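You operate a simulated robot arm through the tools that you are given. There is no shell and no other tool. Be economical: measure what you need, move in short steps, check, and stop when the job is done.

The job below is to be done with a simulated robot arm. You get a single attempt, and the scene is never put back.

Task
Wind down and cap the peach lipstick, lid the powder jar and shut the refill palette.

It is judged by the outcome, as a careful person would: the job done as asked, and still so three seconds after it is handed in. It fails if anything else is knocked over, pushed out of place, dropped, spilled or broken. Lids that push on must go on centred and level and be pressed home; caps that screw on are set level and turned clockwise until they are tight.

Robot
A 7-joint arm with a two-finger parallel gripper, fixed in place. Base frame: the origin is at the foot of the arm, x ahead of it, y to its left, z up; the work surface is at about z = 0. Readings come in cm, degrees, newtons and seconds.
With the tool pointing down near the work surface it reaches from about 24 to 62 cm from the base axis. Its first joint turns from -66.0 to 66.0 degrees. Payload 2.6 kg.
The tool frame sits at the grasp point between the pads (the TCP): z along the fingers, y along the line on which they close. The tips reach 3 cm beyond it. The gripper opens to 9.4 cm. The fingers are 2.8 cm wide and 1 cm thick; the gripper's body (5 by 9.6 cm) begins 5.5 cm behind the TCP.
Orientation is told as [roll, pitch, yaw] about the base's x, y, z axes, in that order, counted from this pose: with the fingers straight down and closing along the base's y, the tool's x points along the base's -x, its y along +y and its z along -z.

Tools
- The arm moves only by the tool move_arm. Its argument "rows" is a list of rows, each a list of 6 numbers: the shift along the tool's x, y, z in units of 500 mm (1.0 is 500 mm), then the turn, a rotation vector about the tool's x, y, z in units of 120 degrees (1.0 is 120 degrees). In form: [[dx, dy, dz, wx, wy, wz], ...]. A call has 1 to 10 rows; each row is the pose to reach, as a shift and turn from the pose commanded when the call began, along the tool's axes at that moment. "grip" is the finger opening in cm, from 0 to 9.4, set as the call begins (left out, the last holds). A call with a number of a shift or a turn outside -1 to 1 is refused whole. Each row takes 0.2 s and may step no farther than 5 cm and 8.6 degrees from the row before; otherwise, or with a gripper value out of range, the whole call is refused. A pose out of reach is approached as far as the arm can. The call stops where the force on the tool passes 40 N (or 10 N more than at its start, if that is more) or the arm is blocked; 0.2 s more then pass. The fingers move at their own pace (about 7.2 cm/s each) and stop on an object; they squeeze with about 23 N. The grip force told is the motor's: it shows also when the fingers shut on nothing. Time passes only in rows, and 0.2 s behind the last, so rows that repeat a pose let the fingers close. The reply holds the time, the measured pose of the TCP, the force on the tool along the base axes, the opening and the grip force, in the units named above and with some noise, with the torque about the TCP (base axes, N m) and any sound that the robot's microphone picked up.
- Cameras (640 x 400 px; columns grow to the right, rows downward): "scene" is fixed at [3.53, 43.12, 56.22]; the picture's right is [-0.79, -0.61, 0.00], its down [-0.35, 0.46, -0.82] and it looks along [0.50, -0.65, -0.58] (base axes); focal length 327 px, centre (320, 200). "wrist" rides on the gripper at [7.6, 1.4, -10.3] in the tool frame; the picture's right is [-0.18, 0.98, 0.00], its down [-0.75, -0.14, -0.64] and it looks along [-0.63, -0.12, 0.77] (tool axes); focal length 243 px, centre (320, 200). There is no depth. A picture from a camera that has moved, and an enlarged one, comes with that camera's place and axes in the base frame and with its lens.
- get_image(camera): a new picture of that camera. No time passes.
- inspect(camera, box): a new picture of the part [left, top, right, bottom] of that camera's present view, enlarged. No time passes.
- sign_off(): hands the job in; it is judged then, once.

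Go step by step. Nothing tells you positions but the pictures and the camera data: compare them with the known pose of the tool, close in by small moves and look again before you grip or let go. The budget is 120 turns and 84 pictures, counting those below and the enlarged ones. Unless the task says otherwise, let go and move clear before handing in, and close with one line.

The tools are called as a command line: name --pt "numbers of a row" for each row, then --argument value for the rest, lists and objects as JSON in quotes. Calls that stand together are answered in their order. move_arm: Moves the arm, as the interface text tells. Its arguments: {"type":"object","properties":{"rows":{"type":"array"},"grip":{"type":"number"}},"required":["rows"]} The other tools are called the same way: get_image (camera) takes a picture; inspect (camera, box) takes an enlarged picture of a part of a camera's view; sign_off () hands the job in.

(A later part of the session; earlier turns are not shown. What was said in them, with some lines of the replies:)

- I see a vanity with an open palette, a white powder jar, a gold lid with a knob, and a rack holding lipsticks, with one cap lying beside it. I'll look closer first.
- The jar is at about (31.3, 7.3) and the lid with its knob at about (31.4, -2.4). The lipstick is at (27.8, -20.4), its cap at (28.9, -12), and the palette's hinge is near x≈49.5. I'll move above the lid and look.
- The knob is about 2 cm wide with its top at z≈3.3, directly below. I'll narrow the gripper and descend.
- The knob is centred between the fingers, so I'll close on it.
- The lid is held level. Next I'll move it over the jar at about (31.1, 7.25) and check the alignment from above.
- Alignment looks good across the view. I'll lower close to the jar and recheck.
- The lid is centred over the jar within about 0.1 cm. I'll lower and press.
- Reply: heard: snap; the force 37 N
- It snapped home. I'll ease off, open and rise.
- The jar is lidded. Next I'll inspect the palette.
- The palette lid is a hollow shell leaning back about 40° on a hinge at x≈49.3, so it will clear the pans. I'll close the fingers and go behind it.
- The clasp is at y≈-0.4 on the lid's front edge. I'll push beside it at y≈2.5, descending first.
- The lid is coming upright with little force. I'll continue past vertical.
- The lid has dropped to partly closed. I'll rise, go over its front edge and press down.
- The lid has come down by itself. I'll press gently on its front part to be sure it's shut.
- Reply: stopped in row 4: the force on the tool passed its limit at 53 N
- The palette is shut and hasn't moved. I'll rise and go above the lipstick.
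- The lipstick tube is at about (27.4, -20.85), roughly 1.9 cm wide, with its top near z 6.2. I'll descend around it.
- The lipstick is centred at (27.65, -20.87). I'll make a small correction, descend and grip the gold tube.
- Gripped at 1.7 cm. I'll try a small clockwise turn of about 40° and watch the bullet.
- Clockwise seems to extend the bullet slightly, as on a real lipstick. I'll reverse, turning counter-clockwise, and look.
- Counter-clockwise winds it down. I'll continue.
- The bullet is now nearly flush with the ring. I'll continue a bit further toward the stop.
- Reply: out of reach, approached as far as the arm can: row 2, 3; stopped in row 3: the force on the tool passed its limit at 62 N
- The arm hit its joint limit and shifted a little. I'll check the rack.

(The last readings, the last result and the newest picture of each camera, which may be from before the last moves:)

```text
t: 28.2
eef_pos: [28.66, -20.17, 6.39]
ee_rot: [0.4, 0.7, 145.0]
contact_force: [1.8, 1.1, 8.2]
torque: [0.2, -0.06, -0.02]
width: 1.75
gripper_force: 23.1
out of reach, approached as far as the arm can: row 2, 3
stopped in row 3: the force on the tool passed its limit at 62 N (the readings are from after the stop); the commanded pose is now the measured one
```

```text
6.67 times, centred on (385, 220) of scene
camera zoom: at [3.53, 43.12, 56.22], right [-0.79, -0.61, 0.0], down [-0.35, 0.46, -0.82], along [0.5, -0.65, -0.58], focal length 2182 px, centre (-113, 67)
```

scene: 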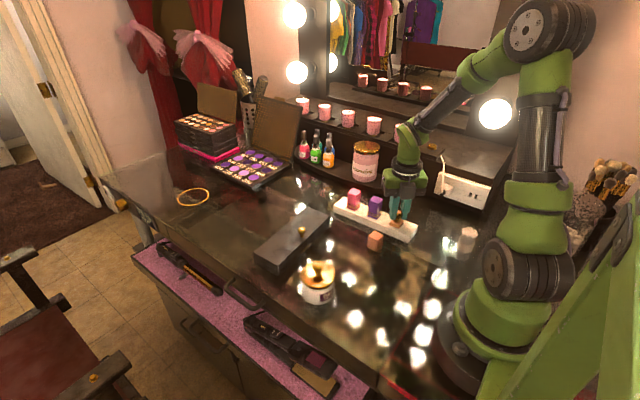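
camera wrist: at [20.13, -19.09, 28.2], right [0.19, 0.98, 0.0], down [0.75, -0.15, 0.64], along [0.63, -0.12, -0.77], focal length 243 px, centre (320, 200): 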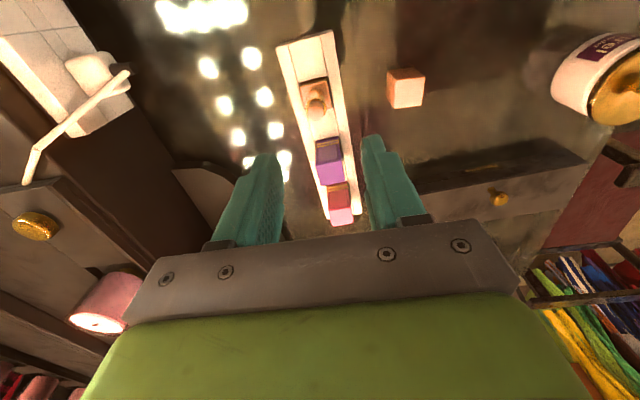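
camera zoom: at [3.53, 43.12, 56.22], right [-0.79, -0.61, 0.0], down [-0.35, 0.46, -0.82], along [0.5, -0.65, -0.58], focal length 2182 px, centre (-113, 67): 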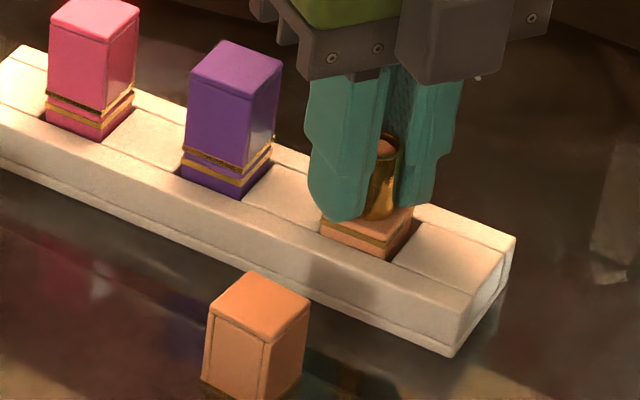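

The rack slid about 0.8 cm because of the joint limit. I'll release, lift, unwind the wrist, then regrip the tube to finish winding and slide the rack back.

move_arm --pt "0 0 0 0 0 0" --pt "0 0 0 0 0 0" --pt "0 0 0 0 0 0" --grip 4

move_arm --pt "0 0 -0.03 0 0 0" --pt "0 0 -0.09 0 0 0" --pt "0 0 -0.09 0 0 0.07" --pt "0 0 -0.09 0 0 0.14" --pt "0 0 -0.09 0 0 0.21" --pt "0 0 -0.09 0 0 0.28" --pt "0 0 -0.09 0 0 0.35" --pt "0 0 -0.09 0 0 0.42" --pt "0 0 -0.09 0 0 0.49" --pt "0 0 -0.09 0 0 0.56"

inspect --camera "scene" --box '[345, 190, 425, 250]'

```text
t: 29.0
eef_pos: [28.53, -20.2, 6.33]
ee_rot: [0.3, 0.6, 145.1]
contact_force: [-0.2, -3.3, 9.3]
torque: [0.04, -0.07, -0.06]
width: 3.82
gripper_force: 0.0
```

```text
t: 31.2
eef_pos: [28.47, -20.12, 10.81]
ee_rot: [-0.4, 0.6, 77.8]
contact_force: [-0.5, -0.6, -0.4]
torque: [0.0, 0.01, 0.03]
width: 3.99
gripper_force: 0.1
out of reach, approached as far as the arm can: row 1, 2, 3
```

```text
6.67 times, centred on (385, 220) of scene
camera zoom: at [3.53, 43.12, 56.22], right [-0.79, -0.61, 0.0], down [-0.35, 0.46, -0.82], along [0.5, -0.65, -0.58], focal length 2182 px, centre (-113, 67)
```

zoom: 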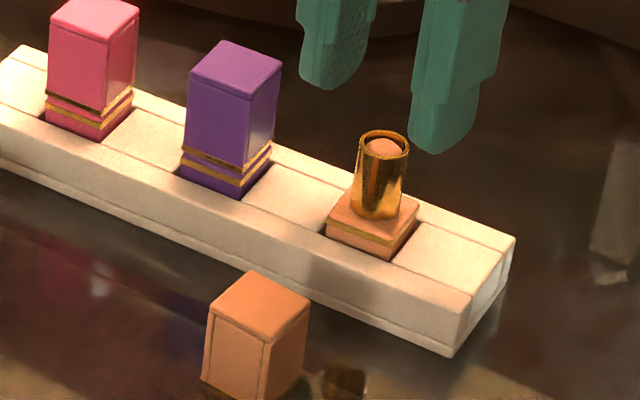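

The bullet is now just below the rim. I'll unwind the wrist to about yaw -45, then regrip.

move_arm --pt "0 0 0 0 0 0.07" --pt "0 0 0 0 0 0.14" --pt "0 0 0 0 0 0.21" --pt "0 0 0 0 0 0.28" --pt "0 0 0 0 0 0.35" --pt "0 0 0 0 0 0.42" --pt "0 0 0 0 0 0.49" --pt "0 0 0 0 0 0.56" --pt "0 0 0 0 0 0.63" --pt "0 0 0 0 0 0.648"

inspect --camera "wrist" --box '[220, 60, 412, 180]'

```text
t: 33.4
eef_pos: [28.42, -20.17, 10.77]
ee_rot: [-0.6, -0.2, 0.0]
contact_force: [0.5, 0.2, -0.6]
torque: [0.01, 0.02, -0.01]
width: 3.98
gripper_force: 0.1
```

```text
3.33 times, centred on (316, 120) of wrist
camera zoom: at [20.81, -18.61, 21.06], right [0.18, 0.98, -0.01], down [0.75, -0.13, 0.65], along [0.63, -0.13, -0.76], focal length 809 px, centre (333, 467)
```

zoom: 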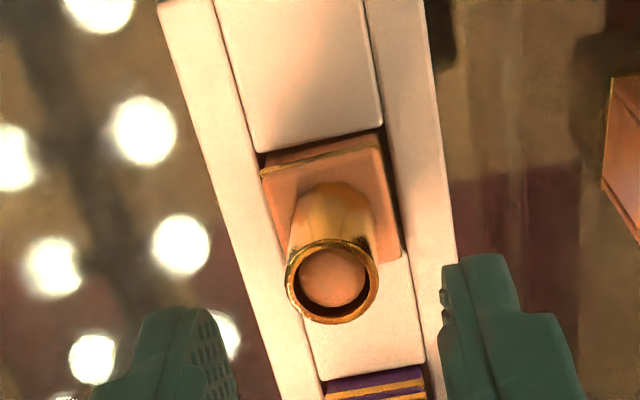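

The tube is now at (28.3, -20.24). I'll level the tool, descend and regrip.

move_arm --pt "0.002 -0.001 0.02 -0.005 0.0017 0" --pt "0.002 -0.001 0.05 -0.005 0.0017 0" --pt "0.002 -0.001 0.074 -0.005 0.0017 0" --pt "0.002 -0.001 0.074 -0.005 0.0017 0"

move_arm --pt "0 0 0 0 0 0" --pt "0 0 0 0 0 0" --pt "0 0 0 0 0 0" --grip 0.8

move_arm --pt "0.003 -0.003 0 0 0 0" --pt "0.007 -0.006 0 0 0 0" --pt "0.01 -0.009 0 0 0 0" --pt "0.0134 -0.0124 0 0 0 0" --pt "0.0134 -0.0124 0 0 0 0"

inspect --camera "scene" --box '[345, 190, 425, 250]'

```text
t: 34.4
eef_pos: [28.39, -20.26, 7.09]
ee_rot: [0.0, 0.1, 0.0]
contact_force: [-0.2, -0.2, 0.8]
torque: [-0.03, -0.02, -0.02]
width: 3.98
gripper_force: 0.2
```

```text
t: 35.2
eef_pos: [28.46, -20.31, 7.08]
ee_rot: [0.0, 0.0, 0.2]
contact_force: [0.7, -0.4, -0.3]
torque: [-0.03, 0.0, 0.0]
width: 1.71
gripper_force: 22.9
```

```text
t: 36.4
eef_pos: [27.79, -20.86, 7.14]
ee_rot: [0.0, 0.1, 0.1]
contact_force: [1.2, 1.1, -0.1]
torque: [0.07, -0.1, -0.01]
width: 1.71
gripper_force: 23.2
```

```text
6.67 times, centred on (385, 220) of scene
camera zoom: at [3.53, 43.12, 56.22], right [-0.79, -0.61, 0.0], down [-0.35, 0.46, -0.82], along [0.5, -0.65, -0.58], focal length 2182 px, centre (-113, 67)
```

zoom: 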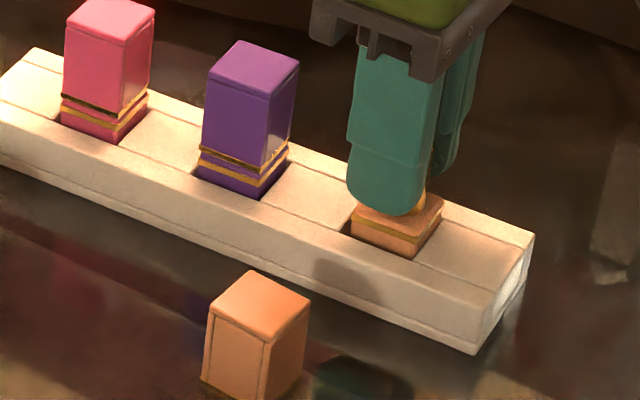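

The rack is back within about a millimetre or two. I'll continue winding counter-clockwise, staying short of the joint limit.

move_arm --pt "0 0 0 0 0 -0.07" --pt "0 0 0 0 0 -0.14" --pt "0 0 0 0 0 -0.21" --pt "0 0 0 0 0 -0.28" --pt "0 0 0 0 0 -0.35" --pt "0 0 0 0 0 -0.42" --pt "0 0 0 0 0 -0.49" --pt "0 0 0 0 0 -0.56"

inspect --camera "wrist" --box '[240, 110, 400, 210]'

```text
t: 38.2
eef_pos: [27.72, -20.8, 7.15]
ee_rot: [0.1, 0.1, 67.6]
contact_force: [0.4, 0.9, -0.3]
torque: [0.07, 0.03, -0.11]
width: 1.73
gripper_force: 23.1
```

```text
4.00 times, centred on (320, 160) of wrist
camera zoom: at [23.5, -27.33, 17.44], right [-0.84, 0.55, 0.0], down [0.42, 0.64, 0.64], along [0.35, 0.54, -0.77], focal length 970 px, centre (320, 360)
```

zoom: 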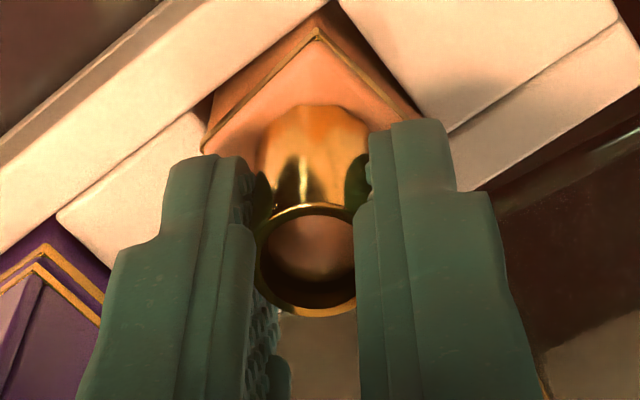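

The bullet is recessing further. I'll wind another 45° or so.

move_arm --pt "0 0 0 0 0 -0.07" --pt "0 0 0 0 0 -0.14" --pt "0 0 0 0 0 -0.21" --pt "0 0 0 0 0 -0.28" --pt "0 0 0 0 0 -0.35" --pt "0 0 0 0 0 -0.42"

inspect --camera "wrist" --box '[240, 110, 400, 210]'

inspect --camera "scene" --box '[345, 190, 425, 250]'

```text
t: 39.6
eef_pos: [27.74, -20.76, 7.08]
ee_rot: [0.0, 0.0, 117.9]
contact_force: [-2.7, -2.0, 0.9]
torque: [-0.08, 0.11, -0.14]
width: 1.73
gripper_force: 22.5
```

```text
4.00 times, centred on (320, 160) of wrist
camera zoom: at [30.09, -28.2, 17.45], right [-0.95, -0.3, 0.0], down [-0.23, 0.73, 0.64], along [-0.19, 0.61, -0.77], focal length 970 px, centre (320, 360)
```

zoom: 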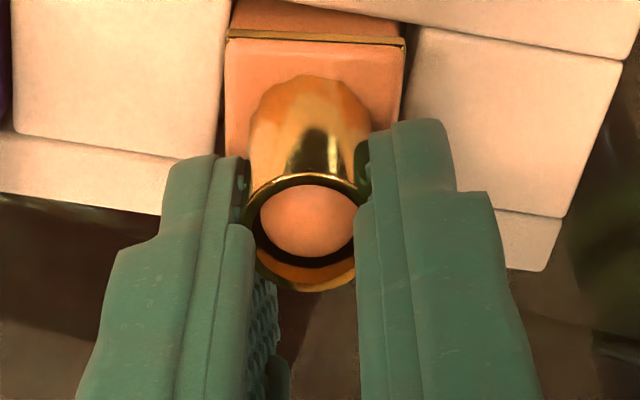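

```text
6.67 times, centred on (385, 220) of scene
camera zoom: at [3.53, 43.12, 56.22], right [-0.79, -0.61, 0.0], down [-0.35, 0.46, -0.82], along [0.5, -0.65, -0.58], focal length 2182 px, centre (-113, 67)
```

zoom: 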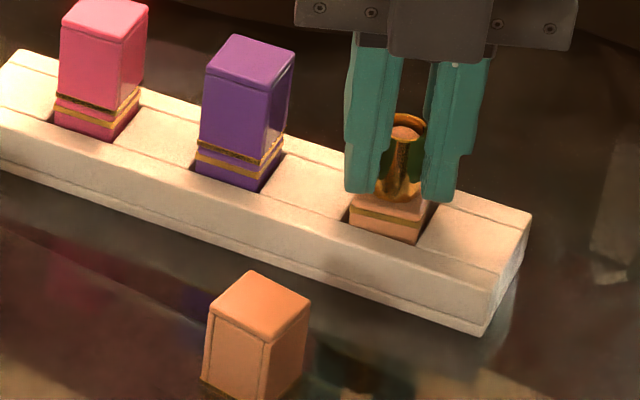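

The bullet reached its bottom stop, and the rack then turned by about 4–5°. I'll release, go up and unwind the wrist. Then I can grip the rack's near end itself and set it back where it was.

move_arm --pt "0 0 0 0 0 0" --pt "0 0 0 0 0 0" --pt "0 0 -0.04 0 0 0" --pt "0 0 -0.1 0 0 0" --pt "0 0 -0.16 0 0 0.07" --pt "0 0 -0.2 0 0 0.14" --pt "0 0 -0.2 0 0 0.21" --pt "0 0 -0.2 0 0 0.28" --pt "0 0 -0.2 0 0 0.35" --pt "0 0 -0.2 0 0 0.42" --grip 4

move_arm --pt "0 0 0 0 0 0.07" --pt "0 0 0 0 0 0.14" --pt "0 0 0 0 0 0.21" --pt "0 0 0 0 0 0.28" --pt "0 0 0 0 0 0.35" --pt "0 0 0 0 0 0.42" --pt "0 0 0 0 0 0.49" --pt "0 0 0 0 0 0.56"

inspect --camera "wrist" --box '[220, 0, 444, 140]'

inspect --camera "scene" --box '[345, 190, 425, 250]'

```text
t: 41.8
eef_pos: [27.82, -20.8, 17.19]
ee_rot: [0.0, 0.0, 67.3]
contact_force: [-0.4, -0.1, 0.3]
torque: [0.0, 0.0, 0.0]
width: 4.01
gripper_force: 0.0
```

```text
t: 43.6
eef_pos: [27.79, -20.84, 17.01]
ee_rot: [0.0, 0.1, 0.0]
contact_force: [-0.3, -0.5, -0.2]
torque: [-0.03, 0.0, -0.02]
width: 4.01
gripper_force: 0.1
```

```text
2.86 times, centred on (332, 70) of wrist
camera zoom: at [20.13, -19.38, 27.46], right [0.18, 0.98, 0.0], down [0.75, -0.14, 0.64], along [0.63, -0.12, -0.77], focal length 693 px, centre (286, 571)
```

zoom: 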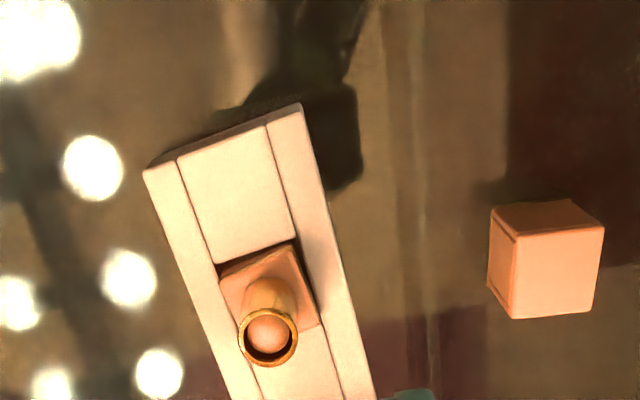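

```text
6.67 times, centred on (385, 220) of scene
camera zoom: at [3.53, 43.12, 56.22], right [-0.79, -0.61, 0.0], down [-0.35, 0.46, -0.82], along [0.5, -0.65, -0.58], focal length 2182 px, centre (-113, 67)
```

zoom: 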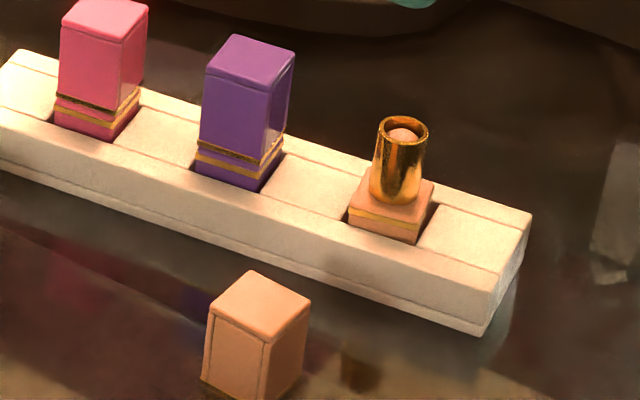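

The rack's near end is now centred at (23.2, -22.0) with yaw ≈6.5°; it was at (22.7, -21.0) with yaw ≈2. I'll straddle the empty near end.

move_arm --pt "0.03 -0.01 0 0 0 -0.027" --pt "0.06 -0.0206 0.02 0 0 -0.054" --pt "0.06 -0.0206 0.1 0 0 -0.054" --pt "0.06 -0.0206 0.18 0 0 -0.054" --pt "0.06 -0.0206 0.2 0 0 -0.054" --pt "0.06 -0.0206 0.2 0 0 -0.054" --grip 7.5

get_image --camera "wrist"

```text
t: 45.0
eef_pos: [24.84, -21.84, 7.21]
ee_rot: [0.0, -0.1, 6.6]
contact_force: [-0.1, -0.8, 0.1]
torque: [-0.01, 0.04, 0.0]
width: 7.5
gripper_force: 0.1
```

```text
31 pictures are left
camera wrist: at [17.07, -21.35, 17.45], right [0.07, 1.0, 0.0], down [0.77, -0.05, 0.64], along [0.64, -0.04, -0.77], focal length 243 px, centre (320, 200)
```

wrist: 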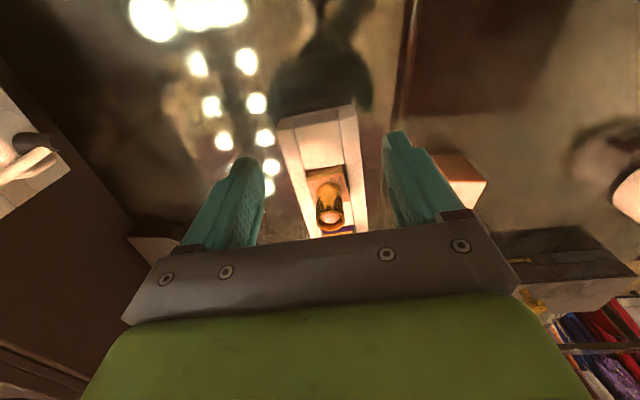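

The rack is between the fingers. I'll descend and grip it.

move_arm --pt "0 0 0.03 0 0 0" --pt "0 0 0.068 0 0 0" --pt "0 0 0.068 0 0 0"

move_arm --pt "0 0 0 0 0 0" --pt "0 0 0 0 0 0" --pt "0 0 0 0 0 0" --grip 4.6

```text
t: 45.8
eef_pos: [24.7, -21.84, 3.72]
ee_rot: [-0.1, 0.1, 6.7]
contact_force: [-0.3, 0.6, 1.0]
torque: [0.0, 0.0, -0.02]
width: 7.5
gripper_force: 0.0
```

```text
t: 46.6
eef_pos: [24.67, -21.88, 3.79]
ee_rot: [0.1, 0.0, 6.6]
contact_force: [0.4, 1.3, -0.7]
torque: [-0.07, -0.04, 0.22]
width: 5.42
gripper_force: 23.1
```

Gripped. I'll slide and turn the rack back to its original pose.

move_arm --pt "0.0014 0.004 0 0 0 0.0075" --pt "0.0027 0.008 0 0 0 0.015" --pt "0.0041 0.012 0 0 0 0.0225" --pt "0.0055 0.016 0 0 0 0.03" --pt "0.0068 0.02 0 0 0 0.0375" --pt "0.0068 0.02 0 0 0 0.0375" --pt "0.0068 0.02 0 0 0 0.0375"

inspect --camera "scene" --box '[345, 190, 425, 250]'

```text
t: 48.2
eef_pos: [24.32, -20.85, 3.82]
ee_rot: [0.0, 0.0, 2.0]
contact_force: [-0.2, 0.7, 0.3]
torque: [-0.04, 0.2, 0.05]
width: 5.4
gripper_force: 23.1
```

```text
6.67 times, centred on (385, 220) of scene
camera zoom: at [3.53, 43.12, 56.22], right [-0.79, -0.61, 0.0], down [-0.35, 0.46, -0.82], along [0.5, -0.65, -0.58], focal length 2182 px, centre (-113, 67)
```

zoom: 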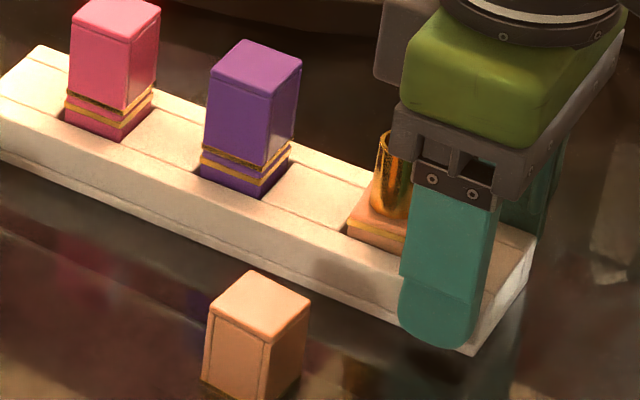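

The rack matches its original place. I'll release, rise and move over the cap.

move_arm --pt "0 0 0 0 0 0" --pt "0 0 0 0 0 0" --pt "0 0 -0.05 0 0 0" --pt "0 0 -0.14 0 0 0" --pt "-0.03 0.06 -0.18 0 0 0.024" --pt "-0.06 0.12 -0.18 0 0 0.048" --pt "-0.094 0.175 -0.18 0 0 0.0717" --pt "-0.094 0.175 -0.18 0 0 0.0717" --grip 7

inspect --camera "wrist" --box '[208, 40, 432, 180]'

inspect --camera "scene" --box '[345, 190, 425, 250]'

```text
t: 50.0
eef_pos: [28.63, -12.07, 12.67]
ee_rot: [0.0, 0.0, -6.6]
contact_force: [0.0, -0.7, -0.3]
torque: [0.0, -0.01, -0.01]
width: 7.0
gripper_force: 0.1
```

```text
2.86 times, centred on (320, 110) of wrist
camera zoom: at [21.27, -9.72, 22.96], right [0.29, 0.96, 0.0], down [0.73, -0.23, 0.64], along [0.61, -0.19, -0.77], focal length 693 px, centre (320, 457)
```

zoom: 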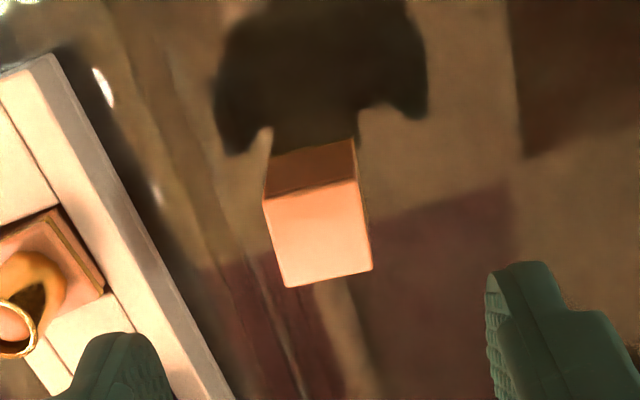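

```text
6.67 times, centred on (385, 220) of scene
camera zoom: at [3.53, 43.12, 56.22], right [-0.79, -0.61, 0.0], down [-0.35, 0.46, -0.82], along [0.5, -0.65, -0.58], focal length 2182 px, centre (-113, 67)
```

zoom: 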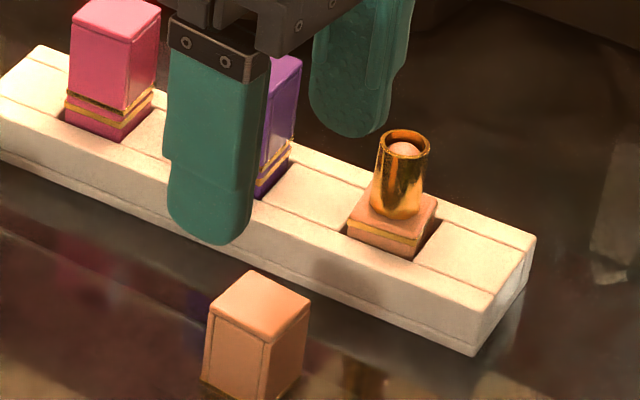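

The cap is at (28.67, -12.0), directly below and aligned. I'll descend and grip it.

move_arm --pt "0 0.001 0.06 0 0 0" --pt "0 0.001 0.12 0 0 0" --pt "0 0.001 0.163 0 0 0" --pt "0 0.001 0.163 0 0 0" --grip 5.5

move_arm --pt "0 0 0 0 0 0" --pt "0 0 0 0 0 0" --pt "0 0 0 0 0 0" --grip 1.8

move_arm --pt "0 0 -0.06 0 0 0" --pt "0 0 -0.12 0 0 0" --pt "0 0 -0.18 0 0 0" --pt "0 0 -0.18 0 0 0"

inspect --camera "scene" --box '[345, 170, 425, 250]'

get_image --camera "wrist"

```text
t: 51.0
eef_pos: [28.84, -11.89, 4.56]
ee_rot: [0.0, -0.1, -6.5]
contact_force: [0.0, -0.4, 0.0]
torque: [0.01, 0.0, 0.0]
width: 5.51
gripper_force: 0.1
```

```text
t: 51.8
eef_pos: [28.71, -11.88, 4.55]
ee_rot: [-0.1, -0.1, -6.5]
contact_force: [0.0, 0.1, -0.1]
torque: [-0.03, -0.04, 0.0]
width: 2.63
gripper_force: 23.1
```

```text
t: 52.8
eef_pos: [28.51, -11.89, 13.57]
ee_rot: [-0.1, 0.0, -6.3]
contact_force: [-0.8, -1.1, -0.3]
torque: [-0.01, -0.03, 0.0]
width: 2.6
gripper_force: 23.1
```

```text
5.00 times, centred on (385, 210) of scene
camera zoom: at [3.53, 43.12, 56.22], right [-0.79, -0.61, 0.0], down [-0.35, 0.46, -0.82], along [0.5, -0.65, -0.58], focal length 1636 px, centre (-5, 150)
```

zoom: 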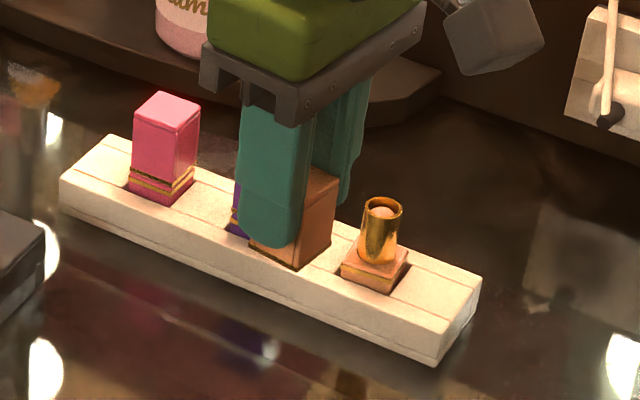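

```text
26 pictures are left
camera wrist: at [21.15, -9.58, 23.85], right [0.29, 0.96, 0.0], down [0.73, -0.22, 0.64], along [0.61, -0.19, -0.77], focal length 243 px, centre (320, 200)
```

wrist: 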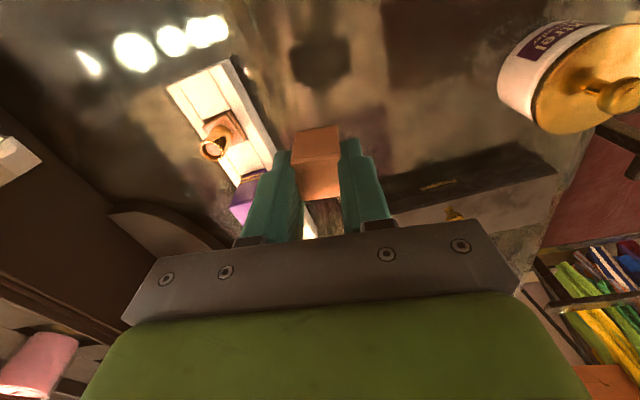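

The cap is held square. I'll bring it just past the lipstick in +x, so the wrist camera can see the tube and base clearly, with yaw matched to the rack.

move_arm --pt "-0.02 -0.06 -0.02 0 0 -0.023" --pt "-0.045 -0.115 -0.02 0 0 -0.046" --pt "-0.0676 -0.1717 -0.02 0 0 -0.069" --pt "-0.0676 -0.1717 -0.02 0 0 -0.069"

inspect --camera "wrist" --box '[240, 40, 400, 140]'

```text
t: 53.8
eef_pos: [30.97, -20.86, 14.64]
ee_rot: [-0.1, -0.1, 2.0]
contact_force: [-0.1, 0.3, -0.5]
torque: [-0.01, 0.02, -0.01]
width: 2.61
gripper_force: 23.2
```

```text
4.00 times, centred on (320, 90) of wrist
camera zoom: at [23.39, -19.72, 24.95], right [0.15, 0.99, 0.0], down [0.76, -0.12, 0.64], along [0.63, -0.1, -0.77], focal length 970 px, centre (320, 640)
```

zoom: 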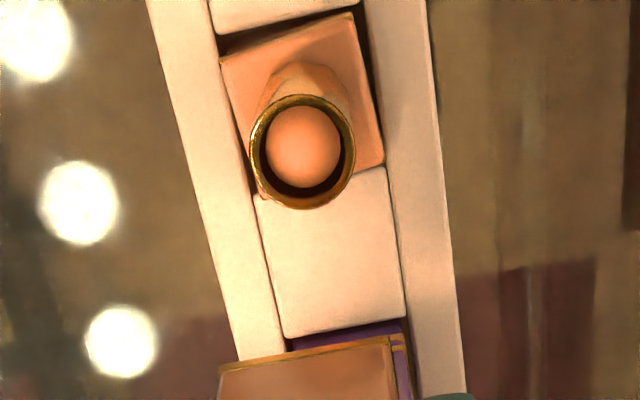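

The lipstick is at (27.55, -20.72), and its base sits at about 7.5° yaw in the slot. I'll move above it and lower partway.

move_arm --pt "0.034 0.003 0 0 0 -0.023" --pt "0.0683 0.0052 0 0 0 -0.046" --pt "0.0683 0.0052 0.03 0 0 -0.046" --pt "0.0683 0.0052 0.06 0 0 -0.046" --pt "0.0683 0.0052 0.06 0 0 -0.046"

inspect --camera "scene" --box '[369, 180, 433, 250]'

inspect --camera "wrist" --box '[240, 60, 400, 200]'

```text
t: 55.0
eef_pos: [27.74, -20.77, 11.45]
ee_rot: [0.0, 0.0, 7.4]
contact_force: [0.2, 0.9, -0.7]
torque: [-0.03, 0.0, 0.02]
width: 2.6
gripper_force: 23.2
```

```text
5.71 times, centred on (401, 215) of scene
camera zoom: at [3.53, 43.12, 56.22], right [-0.79, -0.61, 0.0], down [-0.35, 0.46, -0.82], along [0.5, -0.65, -0.58], focal length 1870 px, centre (-143, 114)
```

zoom: 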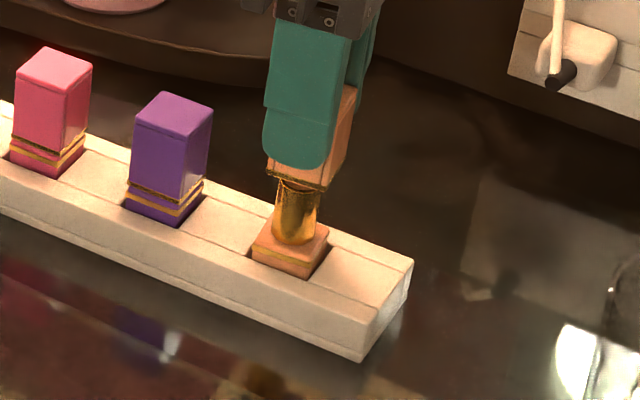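

```text
2.86 times, centred on (320, 130) of wrist
camera zoom: at [20.01, -20.32, 21.8], right [0.06, 1.0, 0.0], down [0.77, -0.04, 0.64], along [0.64, -0.04, -0.77], focal length 693 px, centre (320, 400)
```

zoom: 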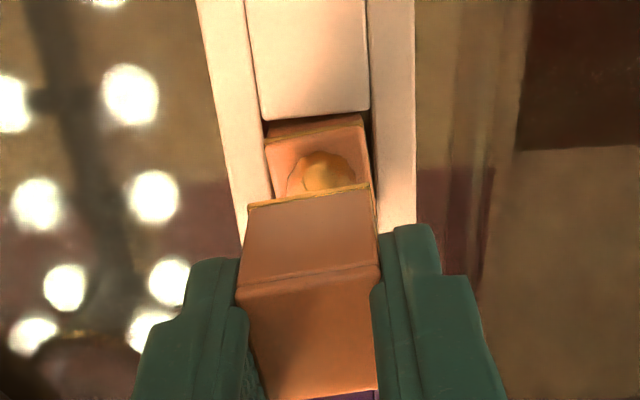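

I'll take a finer look to verify the alignment before lowering.

inspect --camera "scene" --box '[389, 193, 425, 233]'

inspect --camera "wrist" --box '[280, 80, 360, 150]'

```text
10.00 times, centred on (407, 213) of scene
camera zoom: at [3.53, 43.12, 56.22], right [-0.79, -0.61, 0.0], down [-0.35, 0.46, -0.82], along [0.5, -0.65, -0.58], focal length 3273 px, centre (-550, 70)
```

zoom: 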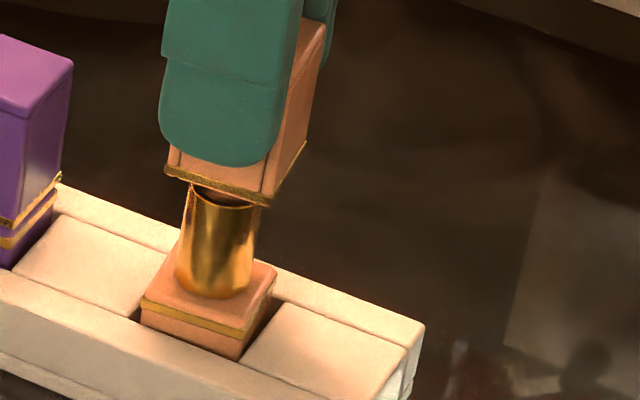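

```text
5.71 times, centred on (320, 115) of wrist
camera zoom: at [20.01, -20.32, 21.8], right [0.06, 1.0, 0.0], down [0.77, -0.04, 0.64], along [0.64, -0.04, -0.77], focal length 1386 px, centre (320, 686)
```

zoom: 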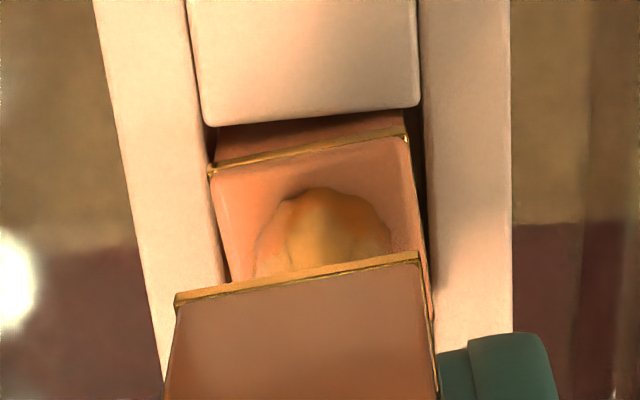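

Alignment is within about 0.1 cm and the yaw matches, with roughly 3.9 cm left to go. I'll nudge slightly and lower gently.

move_arm --pt "0.0005 0.002 0.01 0 0 0" --pt "0.0005 0.002 0.02 0 0 0" --pt "0.0005 0.002 0.03 0 0 0" --pt "0.0005 0.002 0.04 0 0 0" --pt "0.0005 0.002 0.05 0 0 0" --pt "0.0005 0.002 0.06 0 0 0" --pt "0.0005 0.002 0.065 0 0 0"

inspect --camera "scene" --box '[345, 190, 425, 250]'

```text
t: 56.6
eef_pos: [27.61, -20.36, 8.22]
ee_rot: [0.1, 0.0, 7.4]
contact_force: [0.3, -0.1, -0.9]
torque: [0.01, 0.02, 0.0]
width: 2.62
gripper_force: 23.0
```

```text
6.67 times, centred on (385, 220) of scene
camera zoom: at [3.53, 43.12, 56.22], right [-0.79, -0.61, 0.0], down [-0.35, 0.46, -0.82], along [0.5, -0.65, -0.58], focal length 2182 px, centre (-113, 67)
```

zoom: 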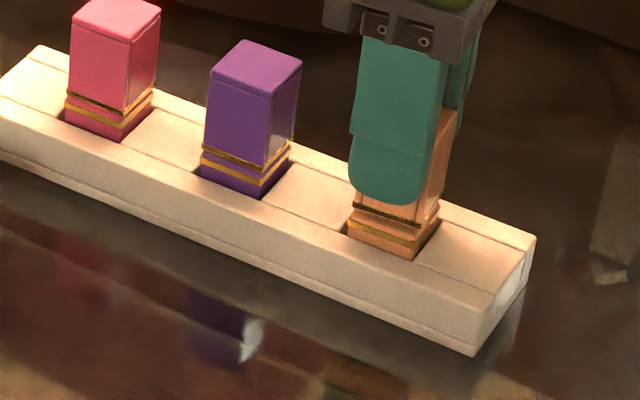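

The cap is over the tube with no contact force. I'll press it home.

move_arm --pt "0 0 0.005 0 0 0" --pt "0 0 0.01 0 0 0" --pt "0 0 0.014 0 0 0" --pt "0 0 0.018 0 0 0" --pt "0 0 0.022 0 0 0" --pt "0 0 0.026 0 0 0"

inspect --camera "scene" --box '[389, 193, 425, 233]'

```text
t: 57.5
eef_pos: [27.76, -20.65, 7.66]
ee_rot: [-0.1, -0.2, 7.2]
contact_force: [-1.6, 1.1, 8.3]
torque: [0.01, 0.1, -0.01]
width: 2.65
gripper_force: 22.4
stopped in row 4: the force on the tool passed its limit at 43 N (the readings are from after the stop); the commanded pose is now the measured one
```

```text
10.00 times, centred on (407, 213) of scene
camera zoom: at [3.53, 43.12, 56.22], right [-0.79, -0.61, 0.0], down [-0.35, 0.46, -0.82], along [0.5, -0.65, -0.58], focal length 3273 px, centre (-550, 70)
```

zoom: 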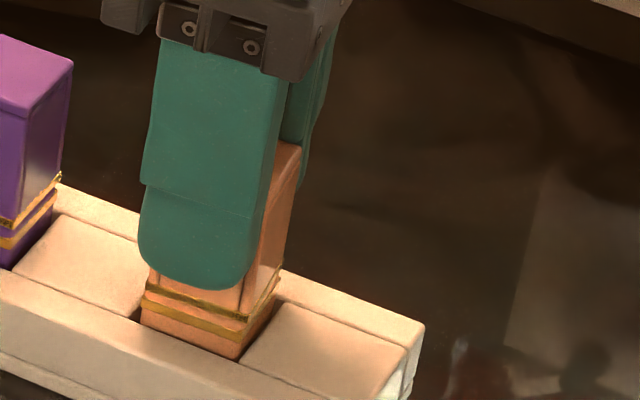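

It looks seated, like the purple one, but I heard no snap. I'll release and press from the top with closed fingers.

move_arm --pt "0 0 0 0 0 0" --pt "0 0 0 0 0 0" --pt "0 0 -0.04 0 0 0" --pt "0 0 -0.1 0 0 0" --pt "0 0 -0.1 0 0 0" --grip 4.5

inspect --camera "scene" --box '[365, 180, 429, 240]'

inspect --camera "wrist" --box '[240, 60, 400, 200]'

```text
t: 58.8
eef_pos: [27.67, -20.46, 12.95]
ee_rot: [-0.1, -0.3, 7.2]
contact_force: [0.2, -0.6, 0.2]
torque: [0.0, -0.02, -0.02]
width: 4.49
gripper_force: 0.1
```

```text
6.67 times, centred on (397, 210) of scene
camera zoom: at [3.53, 43.12, 56.22], right [-0.79, -0.61, 0.0], down [-0.35, 0.46, -0.82], along [0.5, -0.65, -0.58], focal length 2182 px, centre (-193, 133)
```

zoom: 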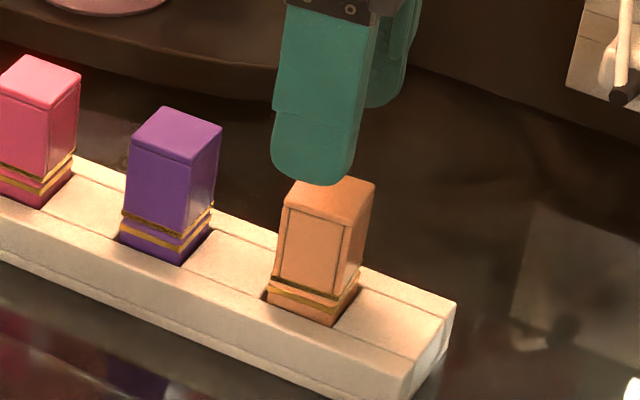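

```text
2.86 times, centred on (320, 130) of wrist
camera zoom: at [19.94, -19.95, 23.15], right [0.06, 1.0, 0.0], down [0.76, -0.04, 0.65], along [0.64, -0.04, -0.76], focal length 693 px, centre (320, 400)
```

zoom: 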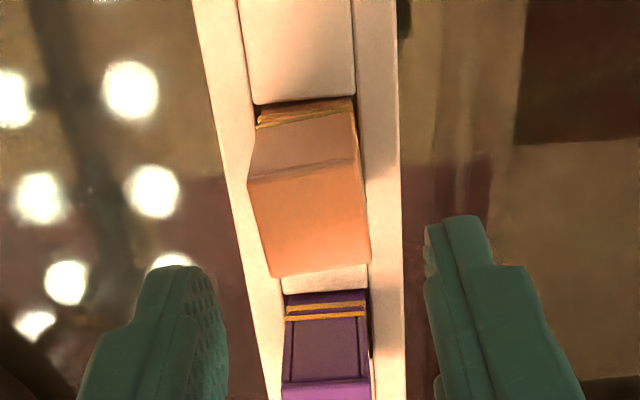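

The cap is upright. I'll close the fingers and press the top at its centre.

move_arm --pt "0 -0.003 0 0 0.0025 0" --pt "0 -0.003 0 0 0.0025 0" --pt "0 -0.003 0 0 0.0025 0" --pt "0 -0.003 0.03 0 0.0025 0" --pt "0 -0.003 0.054 0 0.0025 0" --pt "0 -0.003 0.058 0 0.0025 0" --pt "0 -0.003 0.062 0 0.0025 0" --pt "0 -0.003 0.066 0 0.0025 0" --pt "0 -0.003 0.07 0 0.0025 0" --pt "0 -0.003 0.074 0 0.0025 0" --grip 0

inspect --camera "scene" --box '[365, 180, 429, 240]'

```text
t: 60.1
eef_pos: [27.84, -20.72, 10.3]
ee_rot: [-0.5, -0.4, 7.1]
contact_force: [-2.4, 2.1, 11.0]
torque: [0.07, 0.16, -0.04]
width: 0.0
gripper_force: 23.0
stopped in row 6: the force on the tool passed its limit at 47 N (the readings are from after the stop); the commanded pose is now the measured one
```

```text
6.67 times, centred on (397, 210) of scene
camera zoom: at [3.53, 43.12, 56.22], right [-0.79, -0.61, 0.0], down [-0.35, 0.46, -0.82], along [0.5, -0.65, -0.58], focal length 2182 px, centre (-193, 133)
```

zoom: 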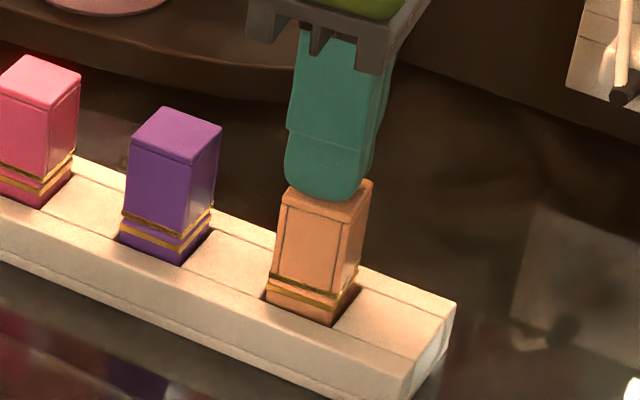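

I'll lift off and compare the seam with the purple lipstick's.

move_arm --pt "0 0 -0.04 0 0 0" --pt "0 0 -0.1 0 0 0" --pt "0 0 -0.14 0 0 0"

inspect --camera "scene" --box '[375, 200, 415, 230]'

inspect --camera "wrist" --box '[290, 60, 360, 120]'

```text
t: 60.9
eef_pos: [27.74, -20.81, 17.44]
ee_rot: [-0.3, -0.1, 7.2]
contact_force: [-1.6, -1.4, -0.3]
torque: [-0.02, 0.03, 0.01]
width: 0.0
gripper_force: 22.7
```

```text
13.33 times, centred on (395, 215) of scene
camera zoom: at [3.53, 43.12, 56.22], right [-0.79, -0.61, 0.0], down [-0.35, 0.46, -0.82], along [0.5, -0.65, -0.58], focal length 4364 px, centre (-680, 0)
```

zoom: 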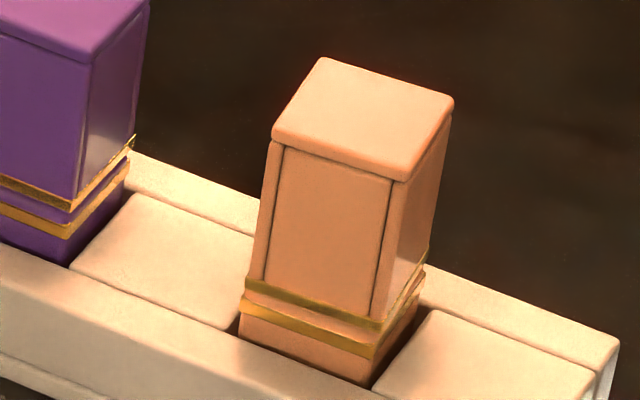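

```text
6.67 times, centred on (325, 90) of wrist
camera zoom: at [20.07, -20.22, 27.6], right [0.06, 1.0, -0.01], down [0.76, -0.04, 0.65], along [0.64, -0.04, -0.76], focal length 1618 px, centre (287, 933)
```

zoom: 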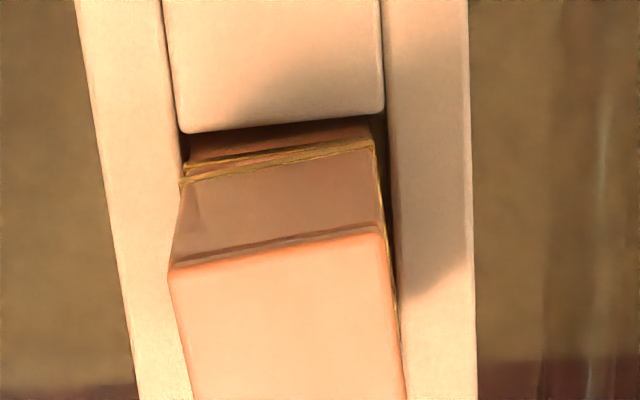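

inspect --camera "scene" --box '[387, 213, 405, 231]'

inspect --camera "scene" --box '[367, 202, 385, 220]'

```text
16.00 times, centred on (396, 222) of scene
camera zoom: at [3.53, 43.12, 56.22], right [-0.79, -0.61, 0.0], down [-0.35, 0.46, -0.82], along [0.5, -0.65, -0.58], focal length 5237 px, centre (-896, -152)
```

zoom: 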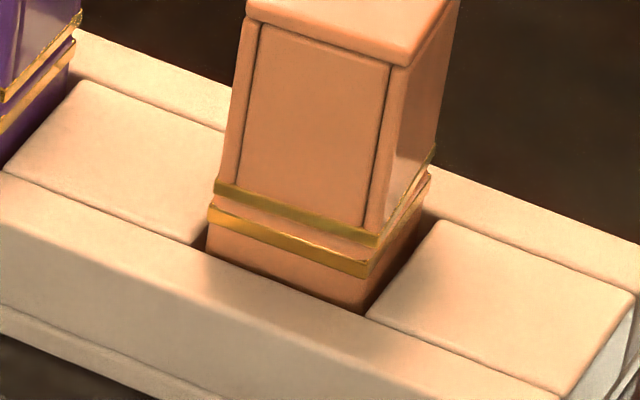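

```text
16.00 times, centred on (376, 211) of scene
camera zoom: at [3.53, 43.12, 56.22], right [-0.79, -0.61, 0.0], down [-0.35, 0.46, -0.82], along [0.5, -0.65, -0.58], focal length 5237 px, centre (-576, 24)
```

zoom: 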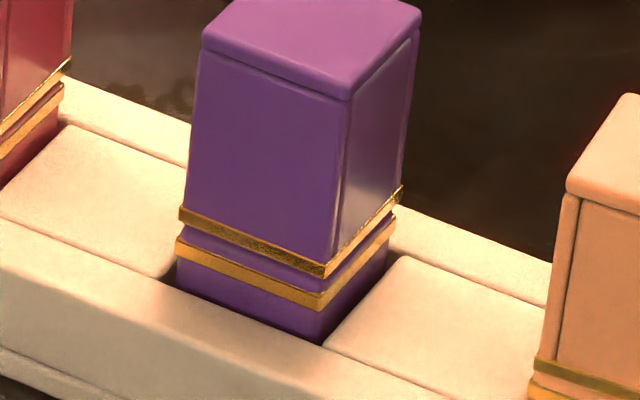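

The cap sits parallel and tight, with its seam no wider than the purple one's. I'll rise clear and do a final check of the scene.

move_arm --pt "0 0.05 -0.08 0 0 0" --pt "0 0.1 -0.16 0 0 0" --pt "0 0.15 -0.2 0 0 0" --pt "0 0.15 -0.2 0 0 0"

get_image --camera "scene"

inspect --camera "scene" --box '[345, 190, 425, 250]'

inspect --camera "scene" --box '[230, 180, 390, 310]'

```text
t: 61.9
eef_pos: [26.94, -13.11, 27.14]
ee_rot: [-0.4, -0.2, 7.1]
contact_force: [0.7, -0.3, 1.1]
torque: [-0.02, -0.01, 0.0]
width: 0.02
gripper_force: 22.8
```

```text
11 pictures are left
```

scene: 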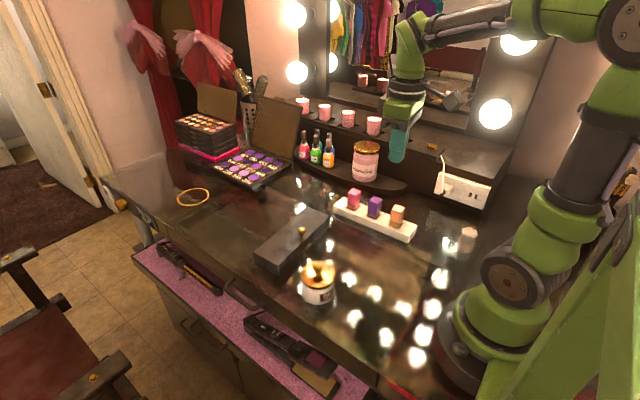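

```text
6.67 times, centred on (385, 220) of scene
camera zoom: at [3.53, 43.12, 56.22], right [-0.79, -0.61, 0.0], down [-0.35, 0.46, -0.82], along [0.5, -0.65, -0.58], focal length 2182 px, centre (-113, 67)
```

zoom: 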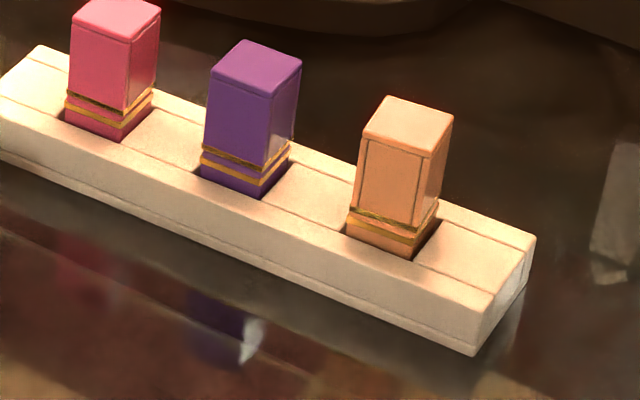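

```text
3.08 times, centred on (310, 245) of scene
camera zoom: at [3.53, 43.12, 56.22], right [-0.79, -0.61, 0.0], down [-0.35, 0.46, -0.82], along [0.5, -0.65, -0.58], focal length 1007 px, centre (351, 62)
```

zoom: 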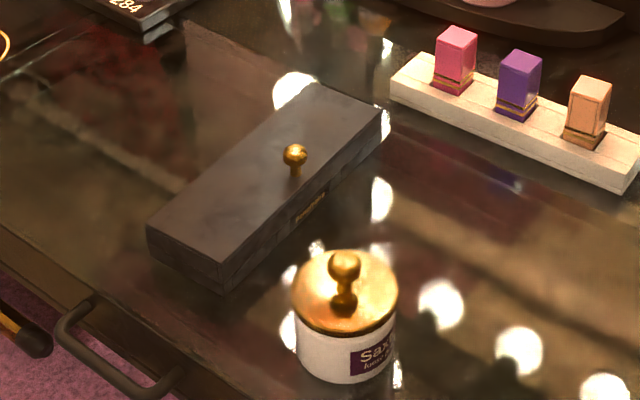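

All three items are closed and the rack is back in its original place, so I'm handing in.

sign_off

```text
The job is handed in.
```

The peach lipstick is wound down and capped, the powder jar lid snapped on, and the refill palette is shut. The lipstick cap gave no audible snap, but it hit a firm stop at over 40 N when pressed, and its seam is as tight as the purple one's. The lipstick rack shifted twice while I was winding (about 1 cm at most, and 4–5°), and I slid it back to within a millimetre or two of where it started.
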